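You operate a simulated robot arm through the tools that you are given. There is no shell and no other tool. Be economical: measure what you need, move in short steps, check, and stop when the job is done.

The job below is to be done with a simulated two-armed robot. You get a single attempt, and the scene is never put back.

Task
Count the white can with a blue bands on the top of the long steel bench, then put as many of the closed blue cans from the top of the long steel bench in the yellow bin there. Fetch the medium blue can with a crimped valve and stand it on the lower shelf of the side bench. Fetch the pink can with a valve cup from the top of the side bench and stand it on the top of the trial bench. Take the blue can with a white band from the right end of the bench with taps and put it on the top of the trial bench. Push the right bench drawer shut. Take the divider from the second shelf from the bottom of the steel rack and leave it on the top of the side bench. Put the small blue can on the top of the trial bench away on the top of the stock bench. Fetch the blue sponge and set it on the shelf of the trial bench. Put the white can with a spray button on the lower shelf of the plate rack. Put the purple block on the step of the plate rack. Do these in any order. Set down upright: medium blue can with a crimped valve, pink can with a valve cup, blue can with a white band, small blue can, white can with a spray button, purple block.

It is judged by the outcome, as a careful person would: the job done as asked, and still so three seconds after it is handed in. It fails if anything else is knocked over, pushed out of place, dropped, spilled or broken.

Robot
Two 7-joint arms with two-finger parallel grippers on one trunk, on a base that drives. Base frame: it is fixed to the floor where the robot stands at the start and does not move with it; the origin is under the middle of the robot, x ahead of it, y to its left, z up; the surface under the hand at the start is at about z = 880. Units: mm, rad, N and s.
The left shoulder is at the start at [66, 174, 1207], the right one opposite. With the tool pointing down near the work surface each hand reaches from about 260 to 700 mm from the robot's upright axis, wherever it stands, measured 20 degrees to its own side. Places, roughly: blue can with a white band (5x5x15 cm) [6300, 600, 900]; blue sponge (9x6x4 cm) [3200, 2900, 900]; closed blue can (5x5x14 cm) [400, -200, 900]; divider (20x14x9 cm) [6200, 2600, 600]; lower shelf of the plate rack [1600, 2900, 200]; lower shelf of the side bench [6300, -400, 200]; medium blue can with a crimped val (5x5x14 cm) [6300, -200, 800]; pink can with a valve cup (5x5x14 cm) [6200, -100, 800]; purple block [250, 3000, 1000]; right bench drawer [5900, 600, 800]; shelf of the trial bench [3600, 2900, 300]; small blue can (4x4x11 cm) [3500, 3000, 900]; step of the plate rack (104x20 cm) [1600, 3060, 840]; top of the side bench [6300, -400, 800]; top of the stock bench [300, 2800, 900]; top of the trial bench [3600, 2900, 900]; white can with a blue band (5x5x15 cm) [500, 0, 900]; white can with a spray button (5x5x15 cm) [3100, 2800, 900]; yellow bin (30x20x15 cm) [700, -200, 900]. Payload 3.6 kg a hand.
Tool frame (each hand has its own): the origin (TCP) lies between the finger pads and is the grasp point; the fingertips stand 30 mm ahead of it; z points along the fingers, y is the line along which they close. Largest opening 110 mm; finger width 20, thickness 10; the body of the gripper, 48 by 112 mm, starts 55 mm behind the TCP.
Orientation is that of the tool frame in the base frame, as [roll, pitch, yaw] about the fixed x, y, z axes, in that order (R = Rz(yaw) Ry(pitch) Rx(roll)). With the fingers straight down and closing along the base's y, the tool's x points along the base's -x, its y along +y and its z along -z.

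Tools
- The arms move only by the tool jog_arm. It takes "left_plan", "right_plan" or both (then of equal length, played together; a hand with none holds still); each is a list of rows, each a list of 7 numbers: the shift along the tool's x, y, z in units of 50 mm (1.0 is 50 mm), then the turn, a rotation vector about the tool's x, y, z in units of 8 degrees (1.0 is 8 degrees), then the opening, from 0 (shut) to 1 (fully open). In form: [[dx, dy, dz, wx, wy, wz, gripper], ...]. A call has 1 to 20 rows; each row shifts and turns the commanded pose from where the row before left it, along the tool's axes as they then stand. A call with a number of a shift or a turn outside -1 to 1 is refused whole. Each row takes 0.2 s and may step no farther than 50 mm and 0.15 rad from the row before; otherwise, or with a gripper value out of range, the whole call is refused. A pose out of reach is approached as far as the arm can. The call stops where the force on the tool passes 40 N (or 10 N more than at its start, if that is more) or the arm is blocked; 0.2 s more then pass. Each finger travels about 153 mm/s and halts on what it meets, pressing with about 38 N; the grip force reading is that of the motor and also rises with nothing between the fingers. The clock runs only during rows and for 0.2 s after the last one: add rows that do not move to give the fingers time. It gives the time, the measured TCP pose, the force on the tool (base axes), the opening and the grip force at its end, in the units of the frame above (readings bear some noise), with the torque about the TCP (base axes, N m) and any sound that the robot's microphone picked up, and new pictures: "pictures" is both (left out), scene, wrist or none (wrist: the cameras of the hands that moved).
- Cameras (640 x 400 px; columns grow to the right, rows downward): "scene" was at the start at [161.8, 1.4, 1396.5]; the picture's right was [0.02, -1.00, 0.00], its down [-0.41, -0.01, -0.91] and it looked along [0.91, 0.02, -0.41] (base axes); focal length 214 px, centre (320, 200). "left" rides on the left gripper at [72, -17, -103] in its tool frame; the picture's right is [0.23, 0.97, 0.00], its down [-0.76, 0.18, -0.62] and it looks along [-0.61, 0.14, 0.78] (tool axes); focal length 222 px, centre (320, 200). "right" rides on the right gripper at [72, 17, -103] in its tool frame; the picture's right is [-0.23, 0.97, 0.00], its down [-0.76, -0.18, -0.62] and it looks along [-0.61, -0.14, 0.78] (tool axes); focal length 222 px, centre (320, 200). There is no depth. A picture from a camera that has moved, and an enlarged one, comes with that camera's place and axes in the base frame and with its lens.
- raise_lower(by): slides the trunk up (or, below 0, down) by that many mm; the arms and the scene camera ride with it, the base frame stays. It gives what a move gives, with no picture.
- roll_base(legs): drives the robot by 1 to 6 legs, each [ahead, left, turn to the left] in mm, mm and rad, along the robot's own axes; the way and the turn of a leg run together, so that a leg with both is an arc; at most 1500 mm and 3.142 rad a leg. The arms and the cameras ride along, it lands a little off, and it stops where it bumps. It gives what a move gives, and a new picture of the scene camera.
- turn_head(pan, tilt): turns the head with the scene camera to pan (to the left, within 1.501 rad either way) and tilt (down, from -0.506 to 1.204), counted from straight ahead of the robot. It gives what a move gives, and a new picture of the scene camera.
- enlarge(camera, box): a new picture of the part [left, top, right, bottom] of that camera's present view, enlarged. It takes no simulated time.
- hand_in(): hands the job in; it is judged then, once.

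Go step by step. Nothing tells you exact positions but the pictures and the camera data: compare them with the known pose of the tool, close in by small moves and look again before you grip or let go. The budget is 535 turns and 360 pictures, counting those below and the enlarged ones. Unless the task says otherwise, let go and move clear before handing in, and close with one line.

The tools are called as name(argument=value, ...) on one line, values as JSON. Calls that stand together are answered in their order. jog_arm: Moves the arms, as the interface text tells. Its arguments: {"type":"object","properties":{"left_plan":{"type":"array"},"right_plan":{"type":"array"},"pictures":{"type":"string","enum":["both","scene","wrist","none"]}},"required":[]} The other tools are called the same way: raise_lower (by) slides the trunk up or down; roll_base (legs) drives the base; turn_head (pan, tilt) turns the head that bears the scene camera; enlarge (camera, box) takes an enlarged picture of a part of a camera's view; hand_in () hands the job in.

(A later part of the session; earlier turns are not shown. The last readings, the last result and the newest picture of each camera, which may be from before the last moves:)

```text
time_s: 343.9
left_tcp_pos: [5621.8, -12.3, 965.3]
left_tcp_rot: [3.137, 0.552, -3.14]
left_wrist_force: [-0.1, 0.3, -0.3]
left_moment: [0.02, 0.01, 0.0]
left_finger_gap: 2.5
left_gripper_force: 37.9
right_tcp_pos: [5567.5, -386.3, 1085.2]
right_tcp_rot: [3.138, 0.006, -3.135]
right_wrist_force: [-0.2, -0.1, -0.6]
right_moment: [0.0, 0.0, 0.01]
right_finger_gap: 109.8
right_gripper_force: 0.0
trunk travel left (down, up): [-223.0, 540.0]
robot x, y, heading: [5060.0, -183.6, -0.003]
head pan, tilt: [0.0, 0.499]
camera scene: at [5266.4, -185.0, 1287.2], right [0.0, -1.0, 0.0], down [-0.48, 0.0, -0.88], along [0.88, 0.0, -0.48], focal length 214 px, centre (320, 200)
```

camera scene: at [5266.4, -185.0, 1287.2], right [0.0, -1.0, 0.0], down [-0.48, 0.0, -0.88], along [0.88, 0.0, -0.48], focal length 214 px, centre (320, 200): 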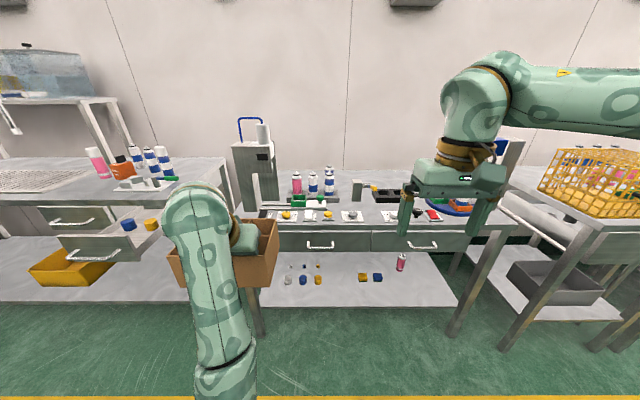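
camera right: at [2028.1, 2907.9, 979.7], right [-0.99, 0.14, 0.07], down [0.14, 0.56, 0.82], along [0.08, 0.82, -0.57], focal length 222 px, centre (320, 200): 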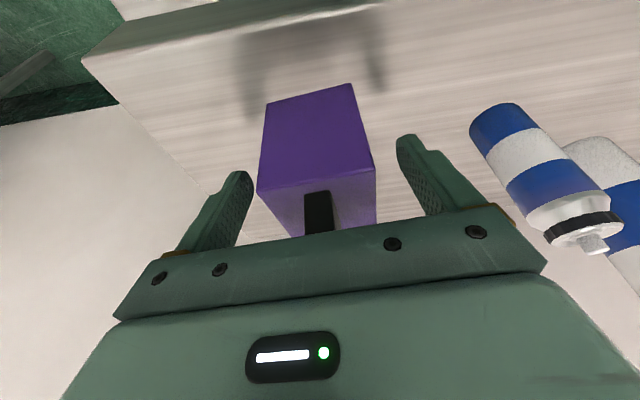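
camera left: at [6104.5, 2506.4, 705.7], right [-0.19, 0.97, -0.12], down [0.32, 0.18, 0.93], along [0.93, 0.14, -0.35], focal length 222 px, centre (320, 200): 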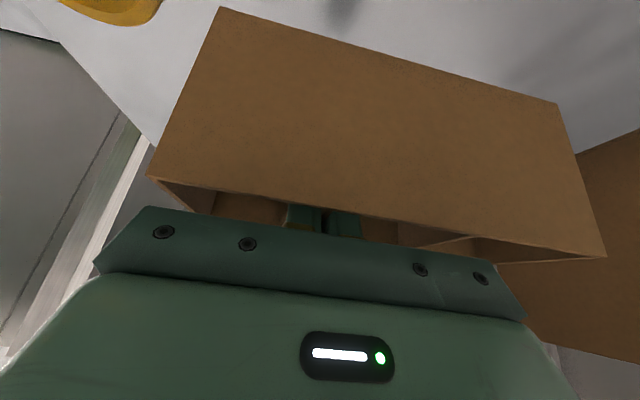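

enlarge(camera="scene", box=[220, 100, 540, 320])

enlarge(camera="scene", box=[270, 150, 400, 230])

```text
1.82 times, centred on (380, 210) of scene
camera zoom: at [5266.4, -185.0, 1287.2], right [0.0, -1.0, 0.0], down [-0.48, 0.0, -0.88], along [0.88, 0.0, -0.48], focal length 390 px, centre (211, 182)
```

zoom: 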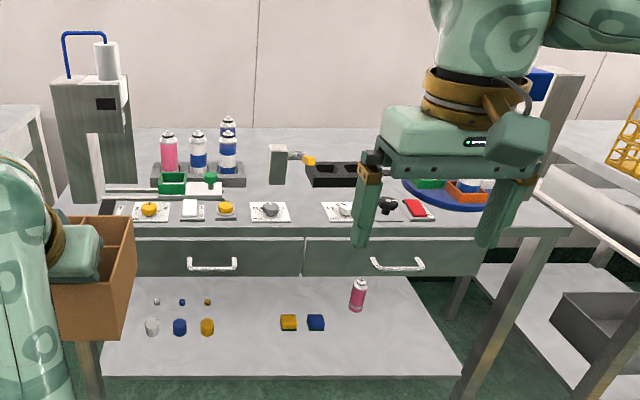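

```text
4.92 times, centred on (335, 190) of scene
camera zoom: at [5266.4, -185.0, 1287.2], right [0.0, -1.0, 0.0], down [-0.48, 0.0, -0.88], along [0.88, 0.0, -0.48], focal length 1056 px, centre (246, 249)
```

zoom: 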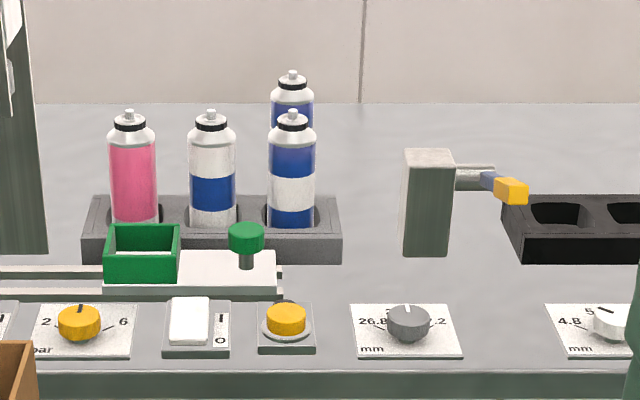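

The side bench is crowded: a can tray, a control panel with knobs along the front, and free space toward the back. I'll move the right hand out of view and look again.

jog_arm(right_plan=[[0.4, -0.5, -0.5, 0, 0, 0, 1], [0.4, -0.5, -0.5, 0, 0, 0, 1], [0.4, -0.5, -0.5, 0, 0, 0, 1], [0.2, -0.5, -0.2, 0, 0, 0, 1]], pictures="none")

turn_head(pan=-0.15, tilt=0.45)

enlarge(camera="scene", box=[220, 110, 540, 310])

```text
time_s: 344.9
left_tcp_pos: [5622.4, -12.7, 966.1]
left_tcp_rot: [3.14, 0.552, -3.139]
left_wrist_force: [0.2, 0.3, -0.2]
left_moment: [-0.01, 0.0, 0.02]
left_finger_gap: 2.1
left_gripper_force: 37.8
right_tcp_pos: [5514.4, -451.5, 1141.7]
right_tcp_rot: [3.136, 0.011, 3.138]
right_wrist_force: [-0.4, -0.3, 0.6]
right_moment: [0.02, -0.02, 0.03]
right_finger_gap: 110.0
right_gripper_force: 0.2
right hand out of reach, approached as far as the arm can: row 3, 4
trunk travel left (down, up): [-223.0, 540.0]
robot x, y, heading: [5057.2, -185.0, -0.0]
head pan, tilt: [0.0, 0.499]
```

```text
time_s: 345.6
left_tcp_pos: [5622.2, -12.3, 966.0]
left_tcp_rot: [3.139, 0.55, -3.14]
left_wrist_force: [0.5, 0.2, -0.4]
left_moment: [0.02, 0.02, -0.02]
left_finger_gap: 1.8
left_gripper_force: 38.6
right_tcp_pos: [5512.9, -451.6, 1140.7]
right_tcp_rot: [3.134, 0.01, 3.138]
right_wrist_force: [-0.5, 0.0, 0.9]
right_moment: [-0.01, 0.0, 0.02]
right_finger_gap: 110.2
right_gripper_force: 0.0
trunk travel left (down, up): [-223.0, 540.0]
robot x, y, heading: [5059.9, -185.2, -0.002]
head pan, tilt: [-0.15, 0.45]
camera scene: at [5266.1, -198.7, 1291.6], right [-0.15, -0.99, 0.0], down [-0.43, 0.07, -0.9], along [0.89, -0.13, -0.44], focal length 214 px, centre (320, 200)
```

scene: 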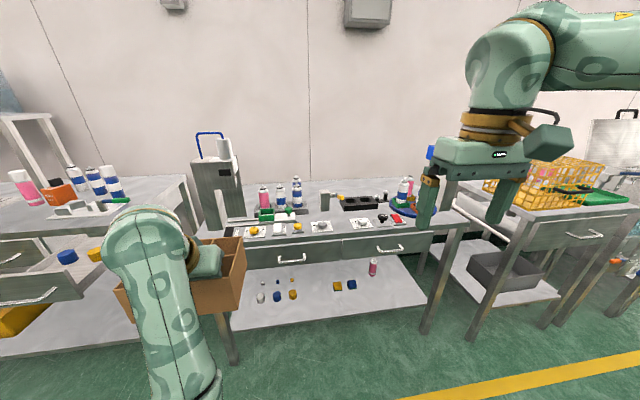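

```text
2.00 times, centred on (380, 210) of scene
camera zoom: at [5266.1, -198.7, 1291.6], right [-0.15, -0.99, 0.0], down [-0.43, 0.07, -0.9], along [0.89, -0.13, -0.44], focal length 429 px, centre (200, 180)
```

zoom: 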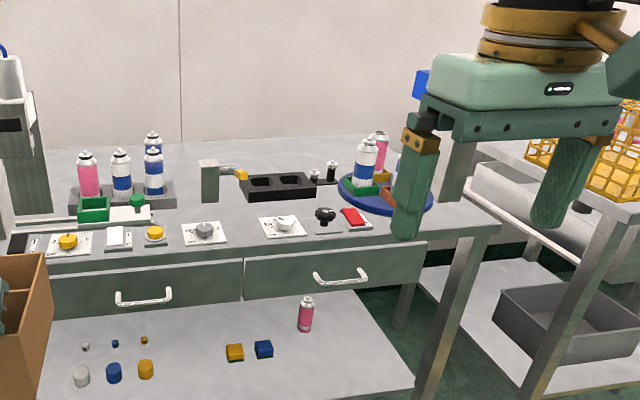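

Free space on the side bench lies behind the black tray, around (6400,−480). I'll tuck the right hand, raise the divider, and drive to line it up.

jog_arm(left_plan=[[-0.51, 0, -0.075, 0, 0, 0, 0], [-0.51, 0, -0.075, 0, 0, 0, 0], [-0.51, 0, -0.075, 0, 0, 0, 0], [0, 0, 0, 0, 0, 0, 0]], right_plan=[[0.5, 0.3, 0.3, 0, 0, 0, 1], [0.6, 0.3, 0.3, 0, 0, 0, 1], [0.6, 0, 0.3, 0, 0, 0, 1], [0.6, 0, 0, 0, 0, 0, 1]], pictures="none")

roll_base(legs=[[0, -500, 0], [400, 0, 0]])

```text
time_s: 346.6
left_tcp_pos: [5682.6, -12.4, 1017.0]
left_tcp_rot: [3.137, 0.551, -3.141]
left_wrist_force: [-0.2, -0.1, -0.8]
left_moment: [0.03, 0.02, 0.01]
left_finger_gap: 2.0
left_gripper_force: 38.0
right_tcp_pos: [5403.1, -422.0, 1097.8]
right_tcp_rot: [3.137, 0.009, -3.137]
right_wrist_force: [-0.4, 0.3, -0.1]
right_moment: [-0.01, -0.03, 0.02]
right_finger_gap: 109.9
right_gripper_force: 0.0
trunk travel left (down, up): [-223.0, 540.0]
robot x, y, heading: [5060.4, -183.8, -0.001]
head pan, tilt: [-0.15, 0.45]
```

```text
time_s: 351.6
left_tcp_pos: [6086.7, -503.2, 1015.1]
left_tcp_rot: [3.139, 0.55, -3.137]
left_wrist_force: [0.3, -0.7, -0.5]
left_moment: [-0.01, 0.06, 0.0]
left_finger_gap: 2.1
left_gripper_force: 37.9
right_tcp_pos: [5807.3, -913.1, 1096.7]
right_tcp_rot: [3.138, 0.006, -3.133]
right_wrist_force: [-0.3, 0.2, 0.2]
right_moment: [0.0, 0.02, -0.04]
right_finger_gap: 110.2
right_gripper_force: 0.1
trunk travel left (down, up): [-223.0, 540.0]
robot x, y, heading: [5465.0, -674.3, 0.001]
head pan, tilt: [-0.15, 0.45]
camera scene: at [5670.8, -690.9, 1291.5], right [-0.15, -0.99, 0.0], down [-0.43, 0.06, -0.9], along [0.89, -0.13, -0.44], focal length 214 px, centre (320, 200)
```

scene: 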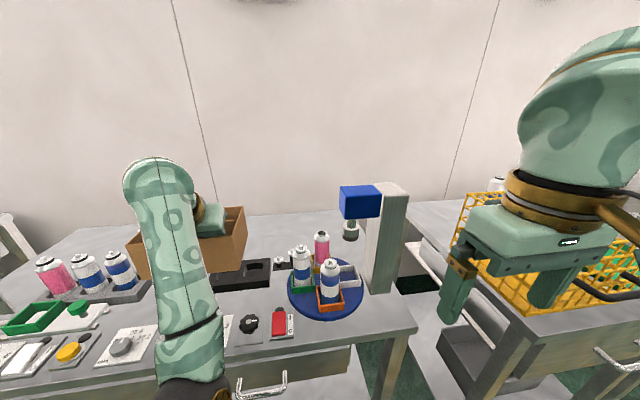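

roll_base(legs=[[175, 0, 0]])

turn_head(pan=0.1, tilt=0.8)

```text
time_s: 353.1
left_tcp_pos: [6265.2, -505.4, 1016.2]
left_tcp_rot: [3.136, 0.55, -3.14]
left_wrist_force: [0.5, -0.2, -1.4]
left_moment: [0.0, 0.04, 0.01]
left_finger_gap: 2.3
left_gripper_force: 38.1
right_tcp_pos: [5984.8, -914.0, 1096.4]
right_tcp_rot: [3.137, 0.006, -3.135]
right_wrist_force: [0.5, 0.0, -0.5]
right_moment: [-0.01, 0.04, -0.04]
right_finger_gap: 110.0
right_gripper_force: 0.1
trunk travel left (down, up): [-223.0, 540.0]
robot x, y, heading: [5642.8, -680.4, -0.003]
head pan, tilt: [-0.15, 0.45]
camera scene: at [5848.4, -691.5, 1291.4], right [-0.15, -0.99, 0.0], down [-0.43, 0.07, -0.9], along [0.89, -0.14, -0.44], focal length 214 px, centre (320, 200)
```

scene: 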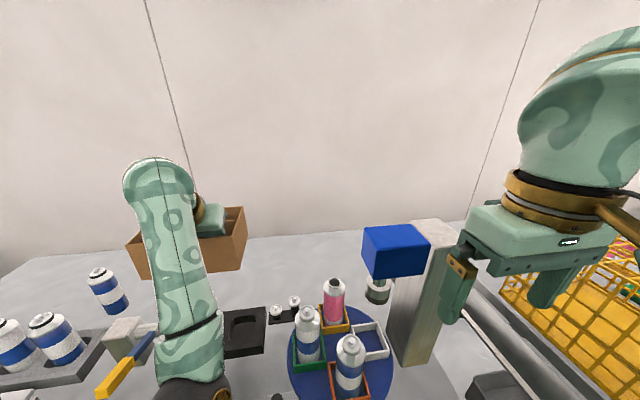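

```text
time_s: 353.9
left_tcp_pos: [6264.1, -505.4, 1016.3]
left_tcp_rot: [3.139, 0.552, -3.14]
left_wrist_force: [0.5, 0.4, -0.2]
left_moment: [-0.02, 0.05, 0.03]
left_finger_gap: 2.4
left_gripper_force: 38.6
right_tcp_pos: [5981.8, -912.9, 1096.6]
right_tcp_rot: [3.139, 0.006, -3.135]
right_wrist_force: [-0.3, -0.8, -1.0]
right_moment: [-0.03, 0.0, -0.01]
right_finger_gap: 110.2
right_gripper_force: 0.1
trunk travel left (down, up): [-223.0, 540.0]
robot x, y, heading: [5639.4, -675.0, -0.003]
head pan, tilt: [0.099, 0.799]
camera scene: at [5836.6, -669.8, 1261.3], right [0.1, -1.0, 0.0], down [-0.71, -0.07, -0.7], along [0.69, 0.07, -0.72], focal length 214 px, centre (320, 200)
```

scene: 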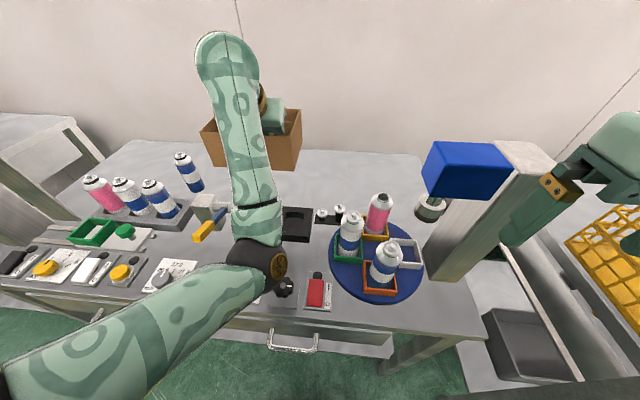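

jog_arm(left_plan=[[-0.6, 0, 0.366, 0, 0, 0, 0], [-0.6, 0, 0.366, 0, 0, 0, 0], [-0.6, 0, 0.366, 0, 0, 0, 0], [0.26, 0, 0.43, 0, 0, 0, 0], [0.26, 0, 0.43, 0, 0, 0, 0], [0, 0, 0, 0, 0, 0, 0]])

```text
time_s: 355.3
left_tcp_pos: [6368.8, -505.4, 966.7]
left_tcp_rot: [3.139, 0.55, -3.141]
left_wrist_force: [-1.0, 0.2, 0.0]
left_moment: [0.0, 0.04, 0.0]
left_finger_gap: 2.3
left_gripper_force: 38.0
right_tcp_pos: [5983.0, -913.3, 1097.6]
right_tcp_rot: [3.138, 0.006, -3.136]
right_wrist_force: [0.0, -0.2, 0.5]
right_moment: [0.02, -0.01, 0.01]
right_finger_gap: 109.8
right_gripper_force: 0.0
trunk travel left (down, up): [-223.0, 540.0]
robot x, y, heading: [5641.2, -679.7, -0.002]
head pan, tilt: [0.099, 0.799]
camera scene: at [5836.3, -669.7, 1261.3], right [0.1, -1.0, 0.0], down [-0.71, -0.07, -0.7], along [0.69, 0.07, -0.72], focal length 214 px, centre (320, 200)
camera left: at [6252.2, -523.6, 1016.2], right [-0.2, 0.97, -0.12], down [0.32, 0.18, 0.93], along [0.93, 0.15, -0.35], focal length 222 px, centre (320, 200)
```

scene: 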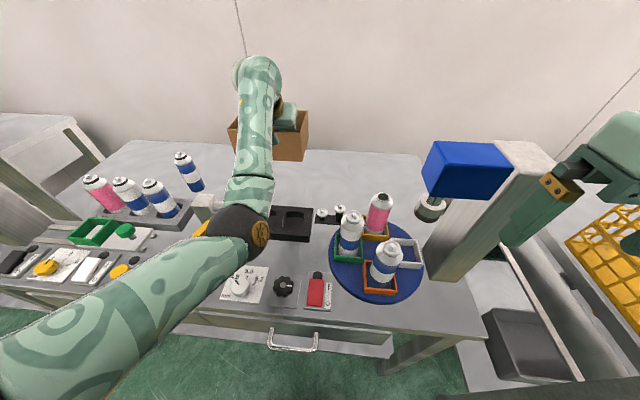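
left: 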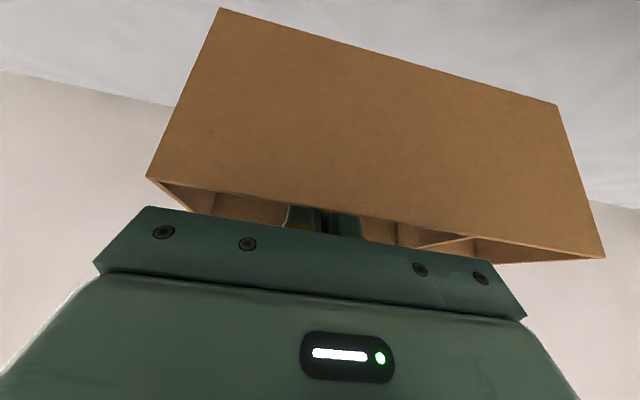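

jog_arm(left_plan=[[0.26, 0, 0.43, 0, 0, 0, 0], [0.26, 0, 0.43, 0, 0, 0, 0], [0.2, 0, 0.32, 0, 0, 0, 0], [0, 0, 0, 0, 0, 0, 0]], pictures="scene")

```text
time_s: 356.3
left_tcp_pos: [6370.3, -505.6, 898.8]
left_tcp_rot: [3.137, 0.549, -3.14]
left_wrist_force: [0.1, 0.0, -0.5]
left_moment: [0.01, -0.01, -0.01]
left_finger_gap: 2.0
left_gripper_force: 37.6
right_tcp_pos: [5983.4, -913.4, 1096.6]
right_tcp_rot: [3.139, 0.006, -3.136]
right_wrist_force: [-0.1, -0.1, 0.2]
right_moment: [0.01, -0.01, 0.03]
right_finger_gap: 110.0
right_gripper_force: 0.1
trunk travel left (down, up): [-223.0, 540.0]
robot x, y, heading: [5644.0, -673.9, -0.004]
head pan, tilt: [0.099, 0.799]
camera scene: at [5836.4, -669.7, 1261.3], right [0.1, -1.0, 0.0], down [-0.71, -0.07, -0.7], along [0.69, 0.07, -0.72], focal length 214 px, centre (320, 200)
```

scene: 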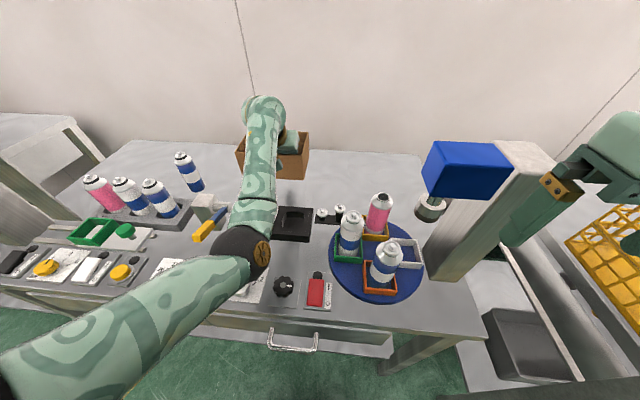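

jog_arm(left_plan=[[0.13, 0, 0.21, 0, 0, 0, 0], [0.05, 0, 0.085, 0, 0, 0, 0], [0, 0, 0, 0, 0, 0, 0]], pictures="none")

jog_arm(left_plan=[[0.04, 0, 0.065, 0, 0, 0, 0], [0, 0, 0, 0, 0, 0, 0]], pictures="none")

```text
time_s: 357.1
left_tcp_pos: [6369.0, -505.9, 879.5]
left_tcp_rot: [3.137, 0.552, -3.138]
left_wrist_force: [0.9, -0.2, -0.3]
left_moment: [0.02, 0.0, 0.0]
left_finger_gap: 2.1
left_gripper_force: 38.7
right_tcp_pos: [5983.8, -914.3, 1098.0]
right_tcp_rot: [3.139, 0.007, -3.138]
right_wrist_force: [0.7, 0.0, -1.7]
right_moment: [0.0, 0.01, -0.01]
right_finger_gap: 110.0
right_gripper_force: 0.0
trunk travel left (down, up): [-223.0, 540.0]
robot x, y, heading: [5642.4, -680.8, -0.006]
head pan, tilt: [0.099, 0.799]
```

```text
time_s: 357.7
left_tcp_pos: [6370.4, -503.7, 876.1]
left_tcp_rot: [3.139, 0.552, -3.14]
left_wrist_force: [0.5, 0.4, -0.5]
left_moment: [-0.01, -0.03, 0.02]
left_finger_gap: 2.1
left_gripper_force: 38.8
right_tcp_pos: [5983.3, -913.6, 1096.9]
right_tcp_rot: [3.14, 0.008, -3.137]
right_wrist_force: [1.3, 0.4, -0.4]
right_moment: [0.02, 0.0, -0.01]
right_finger_gap: 110.2
right_gripper_force: 0.1
trunk travel left (down, up): [-223.0, 540.0]
robot x, y, heading: [5639.4, -680.5, 0.003]
head pan, tilt: [0.099, 0.799]
```

jog_arm(left_plan=[[0.04, 0, 0.065, 0, 0, 0, 0], [0, 0, 0, 0, 0, 0, 0]], pictures="none")

jog_arm(left_plan=[[0.04, 0, 0.065, 0, 0, 0, 0], [0, 0, 0, 0, 0, 0, 0]], pictures="both")

```text
time_s: 358.3
left_tcp_pos: [6369.7, -503.0, 872.9]
left_tcp_rot: [3.14, 0.551, -3.139]
left_wrist_force: [-0.9, 0.6, -0.8]
left_moment: [-0.04, -0.01, 0.03]
left_finger_gap: 2.6
left_gripper_force: 37.8
right_tcp_pos: [5982.6, -914.5, 1097.5]
right_tcp_rot: [3.139, 0.007, -3.136]
right_wrist_force: [-0.1, 0.4, 0.6]
right_moment: [0.02, -0.04, -0.01]
right_finger_gap: 110.1
right_gripper_force: 0.1
trunk travel left (down, up): [-223.0, 540.0]
robot x, y, heading: [5640.6, -674.9, -0.003]
head pan, tilt: [0.099, 0.799]
```

```text
time_s: 358.9
left_tcp_pos: [6369.2, -505.9, 868.6]
left_tcp_rot: [3.138, 0.553, -3.14]
left_wrist_force: [0.3, -0.1, -0.1]
left_moment: [-0.04, 0.03, -0.02]
left_finger_gap: 2.1
left_gripper_force: 38.7
right_tcp_pos: [5983.4, -913.8, 1097.4]
right_tcp_rot: [3.138, 0.007, -3.135]
right_wrist_force: [0.4, 0.4, 1.0]
right_moment: [0.0, -0.01, -0.01]
right_finger_gap: 109.8
right_gripper_force: 0.1
trunk travel left (down, up): [-223.0, 540.0]
robot x, y, heading: [5642.2, -676.5, -0.004]
head pan, tilt: [0.099, 0.799]
camera scene: at [5836.5, -669.7, 1261.2], right [0.1, -1.0, 0.0], down [-0.71, -0.07, -0.7], along [0.69, 0.07, -0.72], focal length 214 px, centre (320, 200)
camera left: at [6253.2, -522.5, 918.5], right [-0.2, 0.97, -0.12], down [0.32, 0.18, 0.93], along [0.93, 0.15, -0.35], focal length 222 px, centre (320, 200)
```

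scene: 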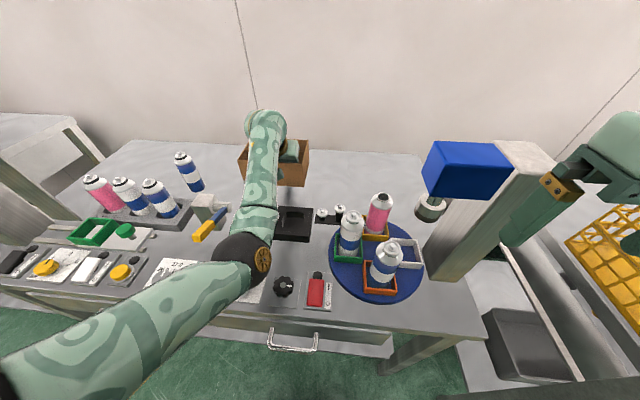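
left: 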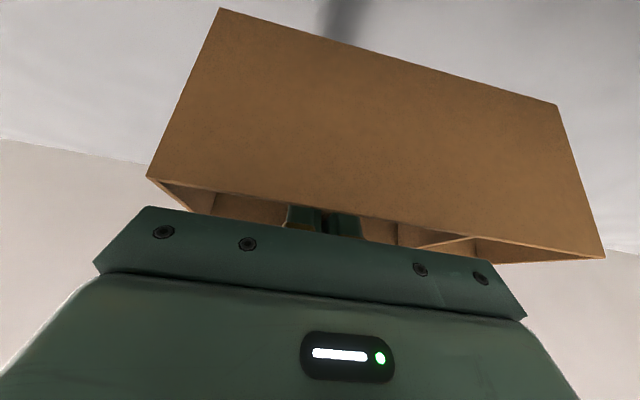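

jog_arm(left_plan=[[0.05, 0, 0.085, 0, 0, 0, 0], [0, 0, 0, 0, 0, 0, 0]], pictures="none")

jog_arm(left_plan=[[0.05, 0, 0.085, 0, 0, 0, 0], [0, 0, 0, 0, 0, 0, 0]], pictures="none")

jog_arm(left_plan=[[0.05, 0, 0.085, 0, 0, 0, 0], [0, 0, 0, 0, 0, 0, 0]], pictures="none")

```text
time_s: 359.5
left_tcp_pos: [6369.1, -505.2, 865.9]
left_tcp_rot: [3.138, 0.552, -3.14]
left_wrist_force: [-0.3, 1.2, 5.4]
left_moment: [-0.21, 0.16, -0.03]
left_finger_gap: 2.1
left_gripper_force: 37.6
right_tcp_pos: [5983.5, -914.2, 1097.1]
right_tcp_rot: [3.139, 0.01, -3.138]
right_wrist_force: [0.4, -0.6, 0.3]
right_moment: [-0.02, -0.01, -0.03]
right_finger_gap: 110.1
right_gripper_force: 0.0
trunk travel left (down, up): [-223.0, 540.0]
robot x, y, heading: [5640.0, -676.4, -0.002]
head pan, tilt: [0.099, 0.799]
```

```text
time_s: 360.1
left_tcp_pos: [6368.7, -505.0, 865.9]
left_tcp_rot: [3.139, 0.564, -3.14]
left_wrist_force: [4.8, 4.2, 33.5]
left_moment: [-0.25, 0.95, -0.16]
left_finger_gap: 1.9
left_gripper_force: 38.1
right_tcp_pos: [5980.9, -914.2, 1098.5]
right_tcp_rot: [3.139, 0.01, -3.138]
right_wrist_force: [0.8, -1.1, -0.6]
right_moment: [0.02, -0.01, 0.01]
right_finger_gap: 109.9
right_gripper_force: 0.2
trunk travel left (down, up): [-223.0, 540.0]
robot x, y, heading: [5641.6, -675.6, -0.005]
head pan, tilt: [0.099, 0.799]
```

```text
time_s: 360.7
left_tcp_pos: [6369.0, -504.5, 864.8]
left_tcp_rot: [3.136, 0.568, -3.138]
left_wrist_force: [5.0, 3.8, 43.2]
left_moment: [-0.23, 0.02, -0.12]
left_finger_gap: 2.4
left_gripper_force: 38.0
right_tcp_pos: [5978.7, -914.5, 1099.2]
right_tcp_rot: [3.136, 0.012, -3.136]
right_wrist_force: [-0.2, -1.1, 0.2]
right_moment: [0.02, 0.0, -0.02]
right_finger_gap: 110.2
right_gripper_force: 0.0
trunk travel left (down, up): [-223.0, 540.0]
robot x, y, heading: [5642.7, -676.2, 0.001]
head pan, tilt: [0.099, 0.799]
```

The divider rests on the bench. I'll relieve the load, open the fingers, and withdraw upward.

jog_arm(left_plan=[[-0.08, 0, -0.14, 0, 0, 0, 0], [0, 0, 0, 0, 0, 0, 0.4], [0, 0, 0, 0, 0, 0, 0.4], [0, 0, 0, 0, 0, 0, 0.4], [-0.2, 0, -0.34, 0, 0, 0, 0.4], [-0.26, 0, -0.43, 0, 0, 0, 0.4], [-0.26, 0, -0.43, 0, 0, 0, 0.4], [-0.3, 0, -0.5, 0, 0, 0, 0.4], [-0.3, 0, -0.5, 0, 0, 0, 0.4], [0.2, 0, -0.7, 0, 0, 0, 0.4], [0.3, 0, -0.7, 0, 0, 0, 0.4]])

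```text
time_s: 363.1
left_tcp_pos: [6312.1, -504.2, 1038.7]
left_tcp_rot: [3.138, 0.553, -3.14]
left_wrist_force: [-0.4, 0.3, 0.0]
left_moment: [-0.01, 0.0, -0.05]
left_finger_gap: 43.9
left_gripper_force: 0.0
right_tcp_pos: [5983.1, -913.3, 1097.3]
right_tcp_rot: [3.14, 0.008, -3.137]
right_wrist_force: [0.2, 0.0, 0.1]
right_moment: [0.01, -0.02, 0.02]
right_finger_gap: 110.2
right_gripper_force: 0.0
trunk travel left (down, up): [-223.0, 540.0]
robot x, y, heading: [5640.1, -676.5, -0.0]
head pan, tilt: [0.099, 0.799]
camera scene: at [5836.0, -669.8, 1261.3], right [0.1, -1.0, 0.0], down [-0.71, -0.07, -0.7], along [0.69, 0.07, -0.72], focal length 214 px, centre (320, 200)
camera left: at [6195.5, -521.9, 1087.7], right [-0.2, 0.97, -0.12], down [0.32, 0.18, 0.93], along [0.93, 0.15, -0.35], focal length 222 px, centre (320, 200)
```

scene: 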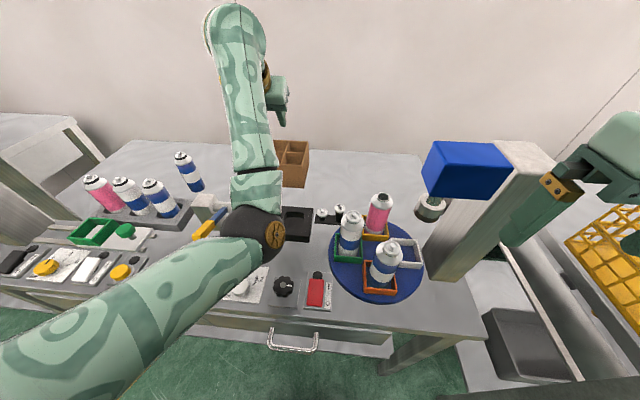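
left: 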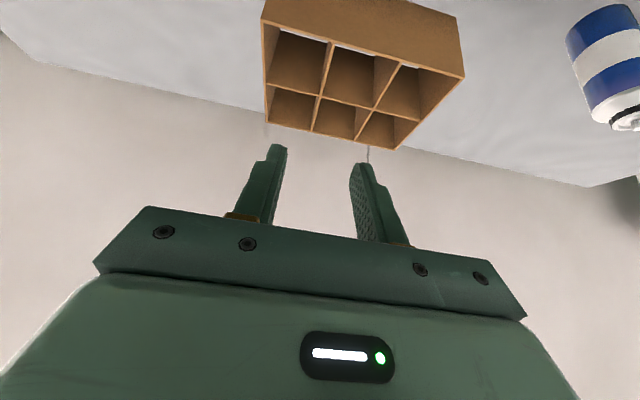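

The divider is placed. Now a closer look at the cans by the tray.

enlarge(camera="scene", box=[70, 140, 220, 240])

```text
4.00 times, centred on (145, 190) of scene
camera zoom: at [5836.0, -669.8, 1261.3], right [0.1, -1.0, 0.0], down [-0.71, -0.07, -0.7], along [0.69, 0.07, -0.72], focal length 858 px, centre (1020, 240)
```

zoom: 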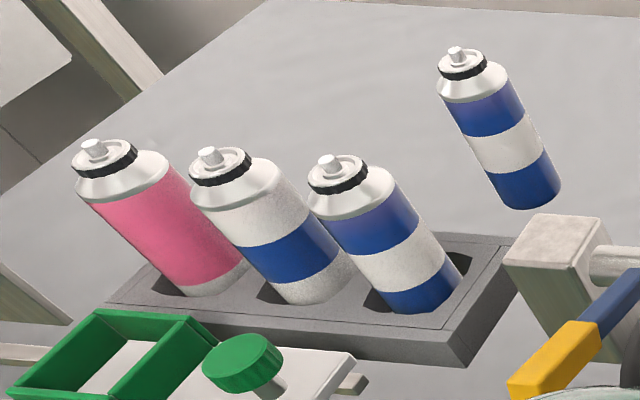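

The free-standing blue can behind the tray has the crimped valve (≈6288,−234). I'll shift left to line up the left hand with it.

roll_base(legs=[[0, 262, 0]])

jog_arm(left_plan=[[0, 0, 0, 0, 0.72, 0, 0.8], [0, 0, 0, 0, 0.72, 0, 1], [0.6, 0, -0.2, 0, 0, 0, 1]])

```text
time_s: 365.0
left_tcp_pos: [6312.1, -237.6, 1038.1]
left_tcp_rot: [-3.142, 0.551, -3.138]
left_wrist_force: [0.9, 0.6, -0.3]
left_moment: [-0.03, 0.02, -0.01]
left_finger_gap: 43.6
left_gripper_force: 0.2
right_tcp_pos: [5983.5, -648.7, 1097.0]
right_tcp_rot: [3.138, 0.007, -3.135]
right_wrist_force: [-0.7, -0.3, 0.4]
right_moment: [-0.02, -0.03, 0.02]
right_finger_gap: 110.0
right_gripper_force: 0.0
trunk travel left (down, up): [-223.0, 540.0]
robot x, y, heading: [5641.2, -415.0, -0.001]
head pan, tilt: [0.099, 0.799]
camera scene: at [5836.5, -405.1, 1261.2], right [0.1, -0.99, 0.0], down [-0.71, -0.07, -0.7], along [0.69, 0.07, -0.72], focal length 214 px, centre (320, 200)
```

scene: 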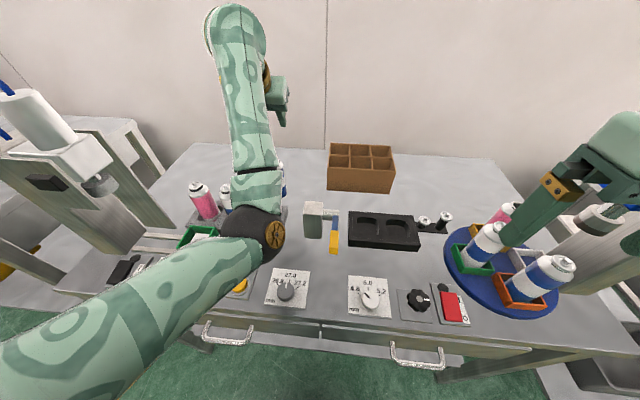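

```text
time_s: 365.8
left_tcp_pos: [6291.3, -239.4, 1033.8]
left_tcp_rot: [3.14, 0.351, -3.138]
left_wrist_force: [0.1, 0.4, 1.1]
left_moment: [-0.02, -0.02, 0.02]
left_finger_gap: 110.0
left_gripper_force: 0.1
left hand out of reach, approached as far as the arm can: row 3
right_tcp_pos: [5983.6, -649.6, 1098.4]
right_tcp_rot: [3.138, 0.006, -3.135]
right_wrist_force: [-0.1, 0.0, -0.5]
right_moment: [-0.01, 0.01, -0.01]
right_finger_gap: 110.1
right_gripper_force: 0.0
trunk travel left (down, up): [-223.0, 540.0]
robot x, y, heading: [5638.0, -416.5, -0.002]
head pan, tilt: [0.099, 0.799]
camera scene: at [5836.4, -406.0, 1261.2], right [0.1, -0.99, 0.0], down [-0.71, -0.07, -0.7], along [0.69, 0.07, -0.72], focal length 214 px, centre (320, 200)
camera left: at [6186.6, -257.6, 1105.3], right [-0.22, 0.97, -0.07], down [0.5, 0.18, 0.85], along [0.84, 0.15, -0.53], focal length 222 px, centre (320, 200)
```

scene: 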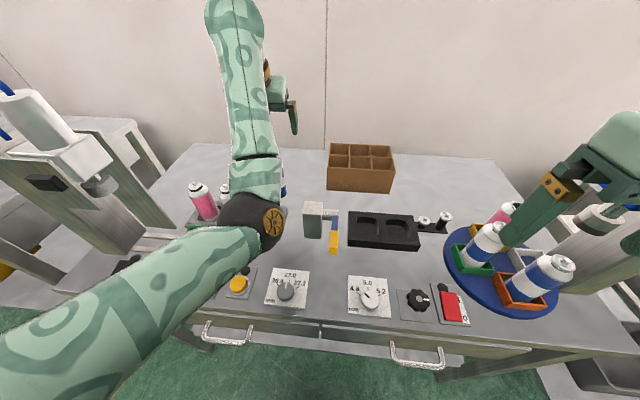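
left: 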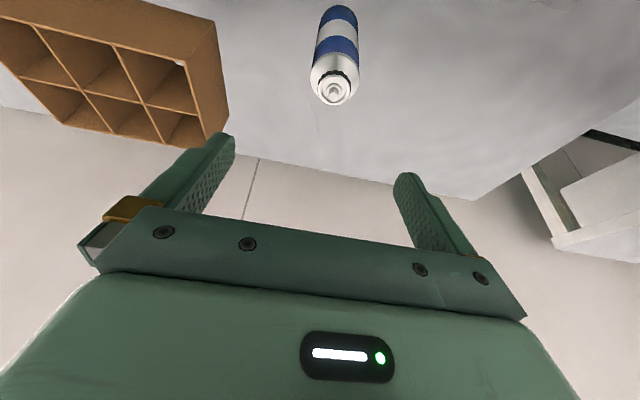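

A straight approach would bring my wrist camera onto the front-row can. I'll come in diagonally instead: shift the base right, yaw the hand about 40°, then reach over.

roll_base(legs=[[0, -250, 0]])

jog_arm(left_plan=[[0.3, 0, 0.1, 0, 0, 0, 1], [0, 0, 0, -0.287, 0, -0.785, 1], [0, 0, 0, -0.287, 0, -0.785, 1], [0, 0, 0, -0.287, 0, -0.785, 1], [0, 0, 0, -0.287, 0, -0.785, 1], [0, 0, 0, -0.287, 0, -0.785, 1], [0, 0, 0, -0.287, 0, -0.785, 1], [0, 0, 0, 0, 0, 0, 1]])

```text
time_s: 367.6
left_tcp_pos: [6291.5, -483.9, 1033.8]
left_tcp_rot: [3.135, 0.353, -3.131]
left_wrist_force: [-0.2, -0.1, 0.0]
left_moment: [0.03, 0.0, 0.03]
left_finger_gap: 109.8
left_gripper_force: 0.0
right_tcp_pos: [5986.9, -895.0, 1097.1]
right_tcp_rot: [3.137, 0.008, -3.127]
right_wrist_force: [-0.4, -0.3, -0.6]
right_moment: [-0.03, -0.01, 0.01]
right_finger_gap: 110.1
right_gripper_force: 0.0
trunk travel left (down, up): [-223.0, 540.0]
robot x, y, heading: [5645.0, -660.1, 0.007]
head pan, tilt: [0.099, 0.799]
camera scene: at [5837.6, -652.4, 1261.2], right [0.11, -0.99, 0.0], down [-0.71, -0.08, -0.7], along [0.69, 0.08, -0.72], focal length 214 px, centre (320, 200)
```

scene: 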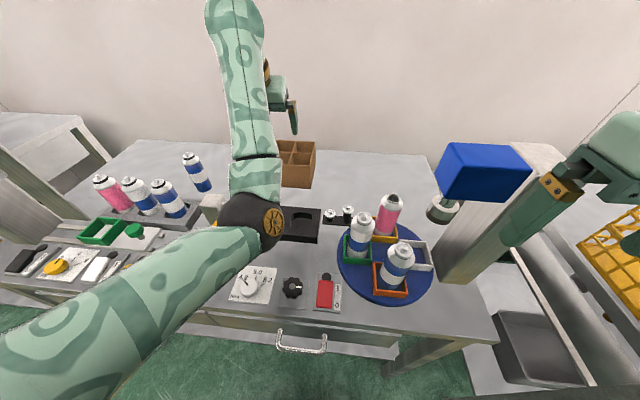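

```text
time_s: 369.4
left_tcp_pos: [6288.1, -479.7, 1020.9]
left_tcp_rot: [3.139, 0.355, -2.429]
left_wrist_force: [0.4, 0.9, -0.6]
left_moment: [0.01, 0.0, 0.01]
left_finger_gap: 110.0
left_gripper_force: 0.2
left hand out of reach, approached as far as the arm can: row 1
right_tcp_pos: [5986.8, -894.4, 1096.4]
right_tcp_rot: [3.139, 0.008, -3.128]
right_wrist_force: [0.8, -1.2, -0.5]
right_moment: [0.02, 0.0, 0.02]
right_finger_gap: 110.1
right_gripper_force: 0.0
trunk travel left (down, up): [-223.0, 540.0]
robot x, y, heading: [5640.6, -661.3, 0.007]
head pan, tilt: [0.099, 0.799]
camera scene: at [5837.5, -651.3, 1261.2], right [0.11, -0.99, 0.0], down [-0.71, -0.08, -0.7], along [0.69, 0.07, -0.72], focal length 214 px, centre (320, 200)
camera left: at [6219.3, -561.8, 1091.8], right [-0.8, 0.6, -0.08], down [0.26, 0.46, 0.85], along [0.54, 0.66, -0.52], focal length 222 px, centre (320, 200)
```

scene: 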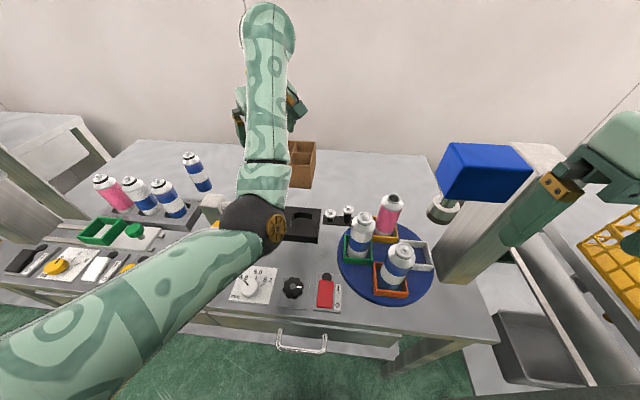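
left: 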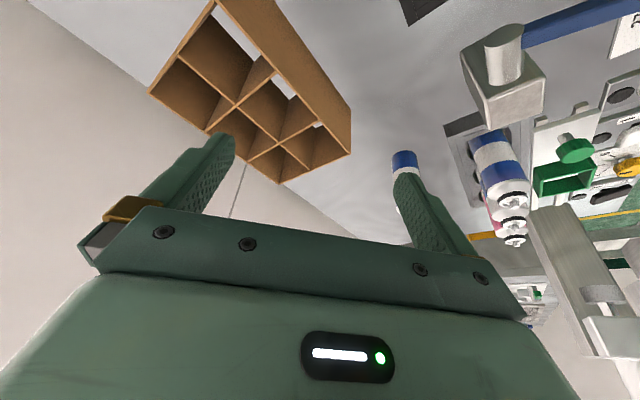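

jog_arm(left_plan=[[-0.464, 0.617, 0.243, 0, 0, 0, 1], [-0.464, 0.617, 0.243, 0, 0, 0, 1], [-0.464, 0.617, 0.243, 0, 0, 0, 1], [-0.464, 0.617, 0.243, 0, 0, 0, 1], [-0.464, 0.617, 0.243, 0, 0, 0, 1], [-0.464, 0.617, 0.243, 0, 0, 0, 1], [0, 0, 0, 0, 0, 0, 1]])

```text
time_s: 371.0
left_tcp_pos: [6284.9, -243.6, 998.0]
left_tcp_rot: [3.14, 0.354, -2.432]
left_wrist_force: [-0.1, -0.3, 0.5]
left_moment: [-0.02, -0.01, 0.0]
left_finger_gap: 109.9
left_gripper_force: 0.1
right_tcp_pos: [5986.5, -894.4, 1095.0]
right_tcp_rot: [3.139, 0.007, -3.129]
right_wrist_force: [0.1, 0.6, 0.0]
right_moment: [0.02, 0.0, -0.02]
right_finger_gap: 110.0
right_gripper_force: 0.1
trunk travel left (down, up): [-223.0, 540.0]
robot x, y, heading: [5642.0, -661.3, 0.007]
head pan, tilt: [0.099, 0.799]
camera scene: at [5837.6, -651.7, 1261.2], right [0.11, -0.99, 0.0], down [-0.71, -0.08, -0.7], along [0.69, 0.07, -0.72], focal length 214 px, centre (320, 200)
camera left: at [6216.2, -324.2, 1069.2], right [-0.8, 0.6, -0.08], down [0.26, 0.46, 0.85], along [0.54, 0.66, -0.52], focal length 222 px, centre (320, 200)
```

scene: 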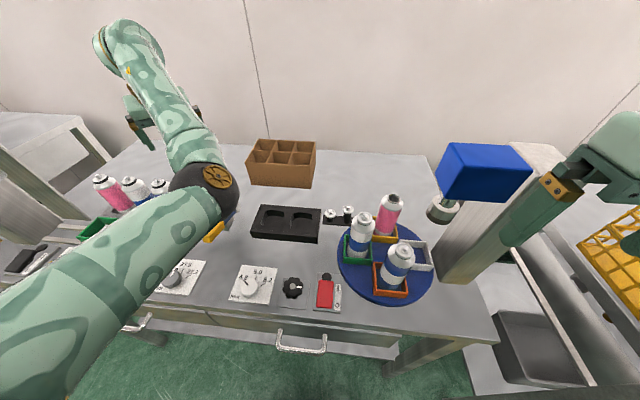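
left: 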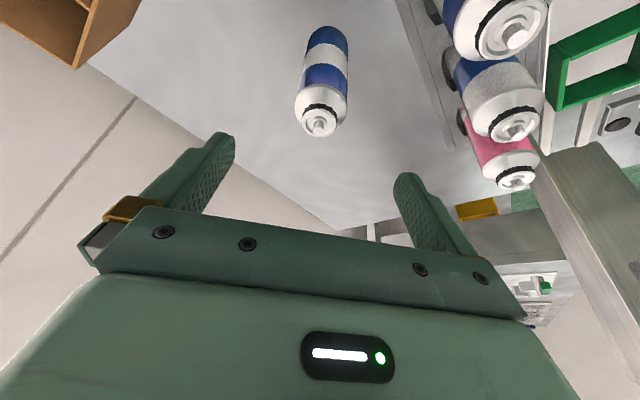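

jog_arm(left_plan=[[0.1675, -0.005, 0.515, 0, 0, 0, 1], [0.1675, -0.005, 0.515, 0, 0, 0, 1], [0.1675, -0.005, 0.515, 0, 0, 0, 1], [0, 0, 0, 0, 0, 0, 1]])

```text
time_s: 372.0
left_tcp_pos: [6286.8, -240.0, 916.3]
left_tcp_rot: [3.138, 0.354, -2.431]
left_wrist_force: [-0.2, 0.5, 0.1]
left_moment: [0.04, 0.01, -0.02]
left_finger_gap: 110.1
left_gripper_force: 0.0
right_tcp_pos: [5986.6, -894.9, 1097.8]
right_tcp_rot: [3.139, 0.007, -3.129]
right_wrist_force: [0.3, 0.7, 0.2]
right_moment: [-0.02, 0.01, 0.03]
right_finger_gap: 110.0
right_gripper_force: 0.1
trunk travel left (down, up): [-223.0, 540.0]
robot x, y, heading: [5644.1, -660.0, 0.007]
head pan, tilt: [0.099, 0.799]
camera scene: at [5837.3, -651.3, 1261.3], right [0.11, -0.99, 0.0], down [-0.71, -0.08, -0.7], along [0.69, 0.07, -0.72], focal length 214 px, centre (320, 200)
camera left: at [6218.5, -321.0, 988.3], right [-0.8, 0.6, -0.08], down [0.26, 0.46, 0.85], along [0.54, 0.66, -0.52], focal length 222 px, centre (320, 200)
```

scene: 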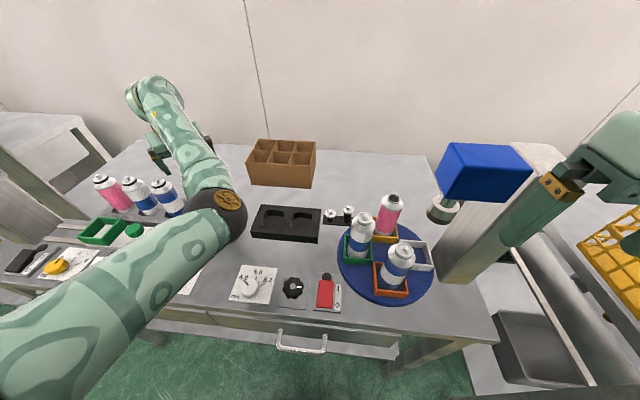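
left: 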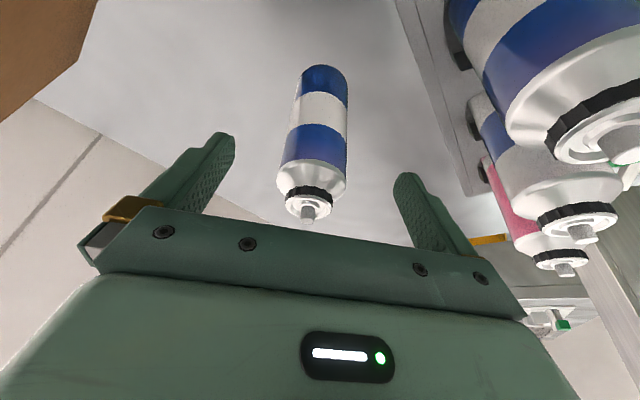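

jog_arm(left_plan=[[0.08, -0.02, 0.25, 0, 0, 0, 1], [0.08, -0.02, 0.25, 0, 0, 0, 1], [0, 0, 0, 0, 0, 0, 1], [0, 0, 0, 0, 0, 0, 0.3], [0, 0, 0, 0, 0, 0, 0.3], [0, 0, 0, 0, 0, 0, 0.3], [0, 0, 0, 0, 0, 0, 0.3]], pictures="wrist")

```text
time_s: 373.6
left_tcp_pos: [6289.4, -237.9, 892.1]
left_tcp_rot: [3.14, 0.354, -2.43]
left_wrist_force: [-0.3, -0.1, -0.2]
left_moment: [-0.04, -0.02, -0.03]
left_finger_gap: 43.1
left_gripper_force: 38.0
right_tcp_pos: [5986.7, -894.0, 1096.5]
right_tcp_rot: [3.136, 0.006, -3.127]
right_wrist_force: [0.3, -0.7, 0.3]
right_moment: [0.01, 0.0, 0.01]
right_finger_gap: 109.9
right_gripper_force: 0.1
trunk travel left (down, up): [-223.0, 540.0]
robot x, y, heading: [5640.3, -661.2, 0.004]
head pan, tilt: [0.099, 0.799]
camera left: at [6221.2, -320.5, 962.9], right [-0.8, 0.6, -0.08], down [0.26, 0.46, 0.85], along [0.54, 0.66, -0.52], focal length 222 px, centre (320, 200)
```

left: 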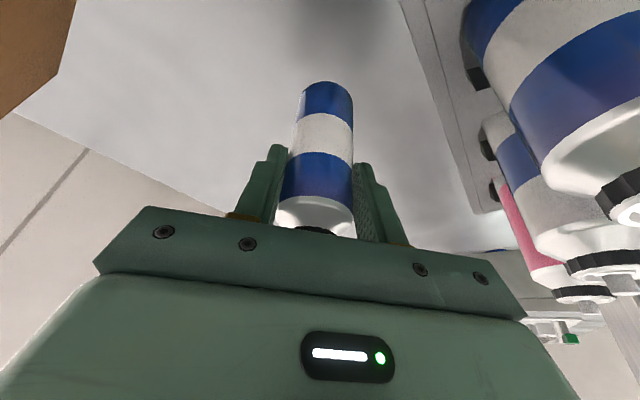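

The can is held. I'll lift it, swing right over the divider side, then back out.

jog_arm(left_plan=[[-0.27, 0, -0.727, 0, 0, 0, 0.3], [-0.27, 0, -0.727, 0, 0, 0, 0.3], [-0.27, 0, -0.727, 0, 0, 0, 0.3], [-0.27, 0, -0.727, 0, 0, 0, 0.3], [0.464, -0.617, -0.243, 0, 0, 0, 0.3], [0.464, -0.617, -0.243, 0, 0, 0, 0.3], [0.464, -0.617, -0.243, 0, 0, 0, 0.3], [0.464, -0.617, -0.243, 0, 0, 0, 0.3], [0.464, -0.617, -0.243, 0, 0, 0, 0.3], [0.464, -0.617, -0.243, 0, 0, 0, 0.3]], pictures="scene")

```text
time_s: 375.8
left_tcp_pos: [6298.4, -480.3, 1065.5]
left_tcp_rot: [3.136, 0.354, -2.431]
left_wrist_force: [0.1, -0.2, 0.2]
left_moment: [-0.02, 0.02, -0.01]
left_finger_gap: 43.1
left_gripper_force: 37.7
left hand out of reach, approached as far as the arm can: row 10
right_tcp_pos: [5986.2, -894.4, 1097.3]
right_tcp_rot: [3.138, 0.009, -3.128]
right_wrist_force: [-0.2, 0.0, 0.6]
right_moment: [-0.01, -0.01, 0.0]
right_finger_gap: 110.0
right_gripper_force: 0.0
trunk travel left (down, up): [-223.0, 540.0]
robot x, y, heading: [5641.9, -660.4, 0.003]
head pan, tilt: [0.099, 0.799]
camera scene: at [5837.8, -651.8, 1261.2], right [0.11, -0.99, 0.0], down [-0.71, -0.08, -0.7], along [0.69, 0.07, -0.72], focal length 214 px, centre (320, 200)
```

scene: 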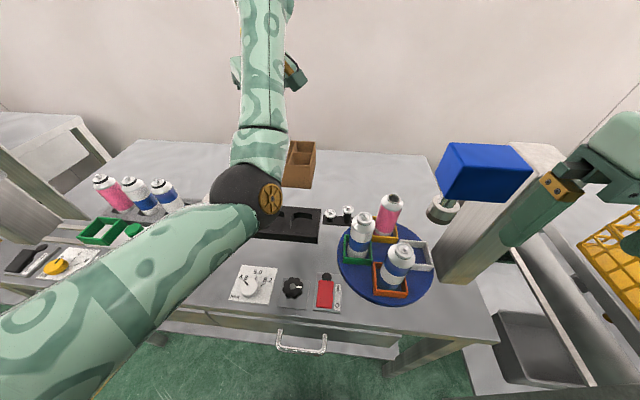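

roll_base(legs=[[-480, 0, 0]])

jog_arm(left_plan=[[0, 0, 0.5, 0.287, 0, 0.785, 0.3], [0, 0, 0.5, 0.287, 0, 0.785, 0.3], [0, 0, 0.5, 0.287, 0, 0.785, 0.3], [0, 0, 0.5, 0.287, 0, 0.785, 0.3], [0, 0, 0.5, 0.287, 0, 0.785, 0.3], [0, 0, 0.5, 0.287, 0, 0.785, 0.3], [0, 0, 0, 0, 0, 0, 0.3]], pictures="none")

turn_head(pan=0, tilt=0.8)

```text
time_s: 378.7
left_tcp_pos: [5820.9, -490.0, 1067.1]
left_tcp_rot: [3.139, 0.354, -2.445]
left_wrist_force: [-0.5, 0.4, -0.2]
left_moment: [0.02, -0.01, 0.02]
left_finger_gap: 43.3
left_gripper_force: 38.1
right_tcp_pos: [5503.2, -898.8, 1097.7]
right_tcp_rot: [3.139, 0.006, -3.141]
right_wrist_force: [0.7, -0.1, 0.4]
right_moment: [-0.02, -0.04, 0.02]
right_finger_gap: 110.0
right_gripper_force: 0.0
trunk travel left (down, up): [-223.0, 540.0]
robot x, y, heading: [5164.3, -658.2, -0.008]
head pan, tilt: [0.099, 0.799]
camera scene: at [5357.4, -654.3, 1261.3], right [0.09, -1.0, 0.0], down [-0.71, -0.07, -0.7], along [0.69, 0.06, -0.72], focal length 214 px, centre (320, 200)
```

scene: 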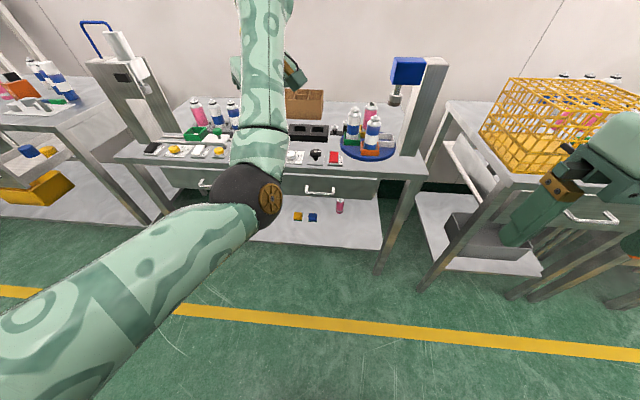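

```text
time_s: 380.3
left_tcp_pos: [5870.9, -468.7, 925.8]
left_tcp_rot: [3.137, 0.352, 3.134]
left_wrist_force: [0.0, -0.1, -0.6]
left_moment: [0.0, -0.04, 0.0]
left_finger_gap: 43.3
left_gripper_force: 38.7
right_tcp_pos: [5503.8, -900.4, 1098.4]
right_tcp_rot: [3.138, 0.006, -3.141]
right_wrist_force: [-0.1, -0.2, 0.2]
right_moment: [0.0, 0.02, 0.0]
right_finger_gap: 110.1
right_gripper_force: 0.0
trunk travel left (down, up): [-223.0, 540.0]
robot x, y, heading: [5160.6, -659.0, -0.008]
head pan, tilt: [0.099, 0.799]
```

```text
time_s: 380.9
left_tcp_pos: [5870.8, -468.4, 925.9]
left_tcp_rot: [3.139, 0.353, 3.136]
left_wrist_force: [-0.8, -0.8, -0.2]
left_moment: [0.03, 0.01, 0.01]
left_finger_gap: 43.4
left_gripper_force: 38.1
right_tcp_pos: [5504.0, -900.0, 1097.7]
right_tcp_rot: [3.139, 0.006, 3.141]
right_wrist_force: [-1.0, 0.2, 0.1]
right_moment: [0.0, 0.02, 0.01]
right_finger_gap: 110.1
right_gripper_force: 0.1
trunk travel left (down, up): [-223.0, 540.0]
robot x, y, heading: [5166.5, -659.6, -0.009]
head pan, tilt: [0.0, 0.799]
camera scene: at [5358.5, -662.3, 1261.2], right [-0.01, -1.0, 0.0], down [-0.72, 0.01, -0.7], along [0.7, 0.0, -0.72], focal length 214 px, centre (320, 200)
```

scene: 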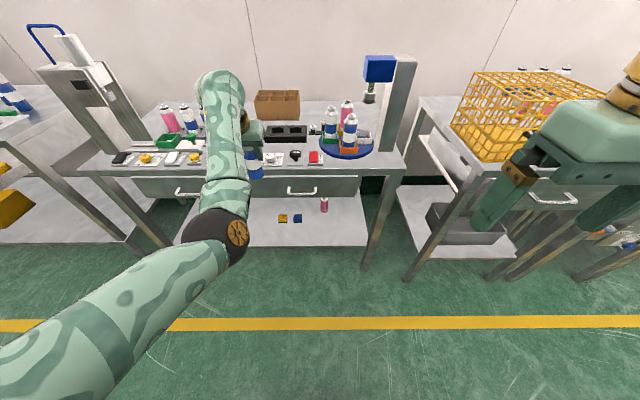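

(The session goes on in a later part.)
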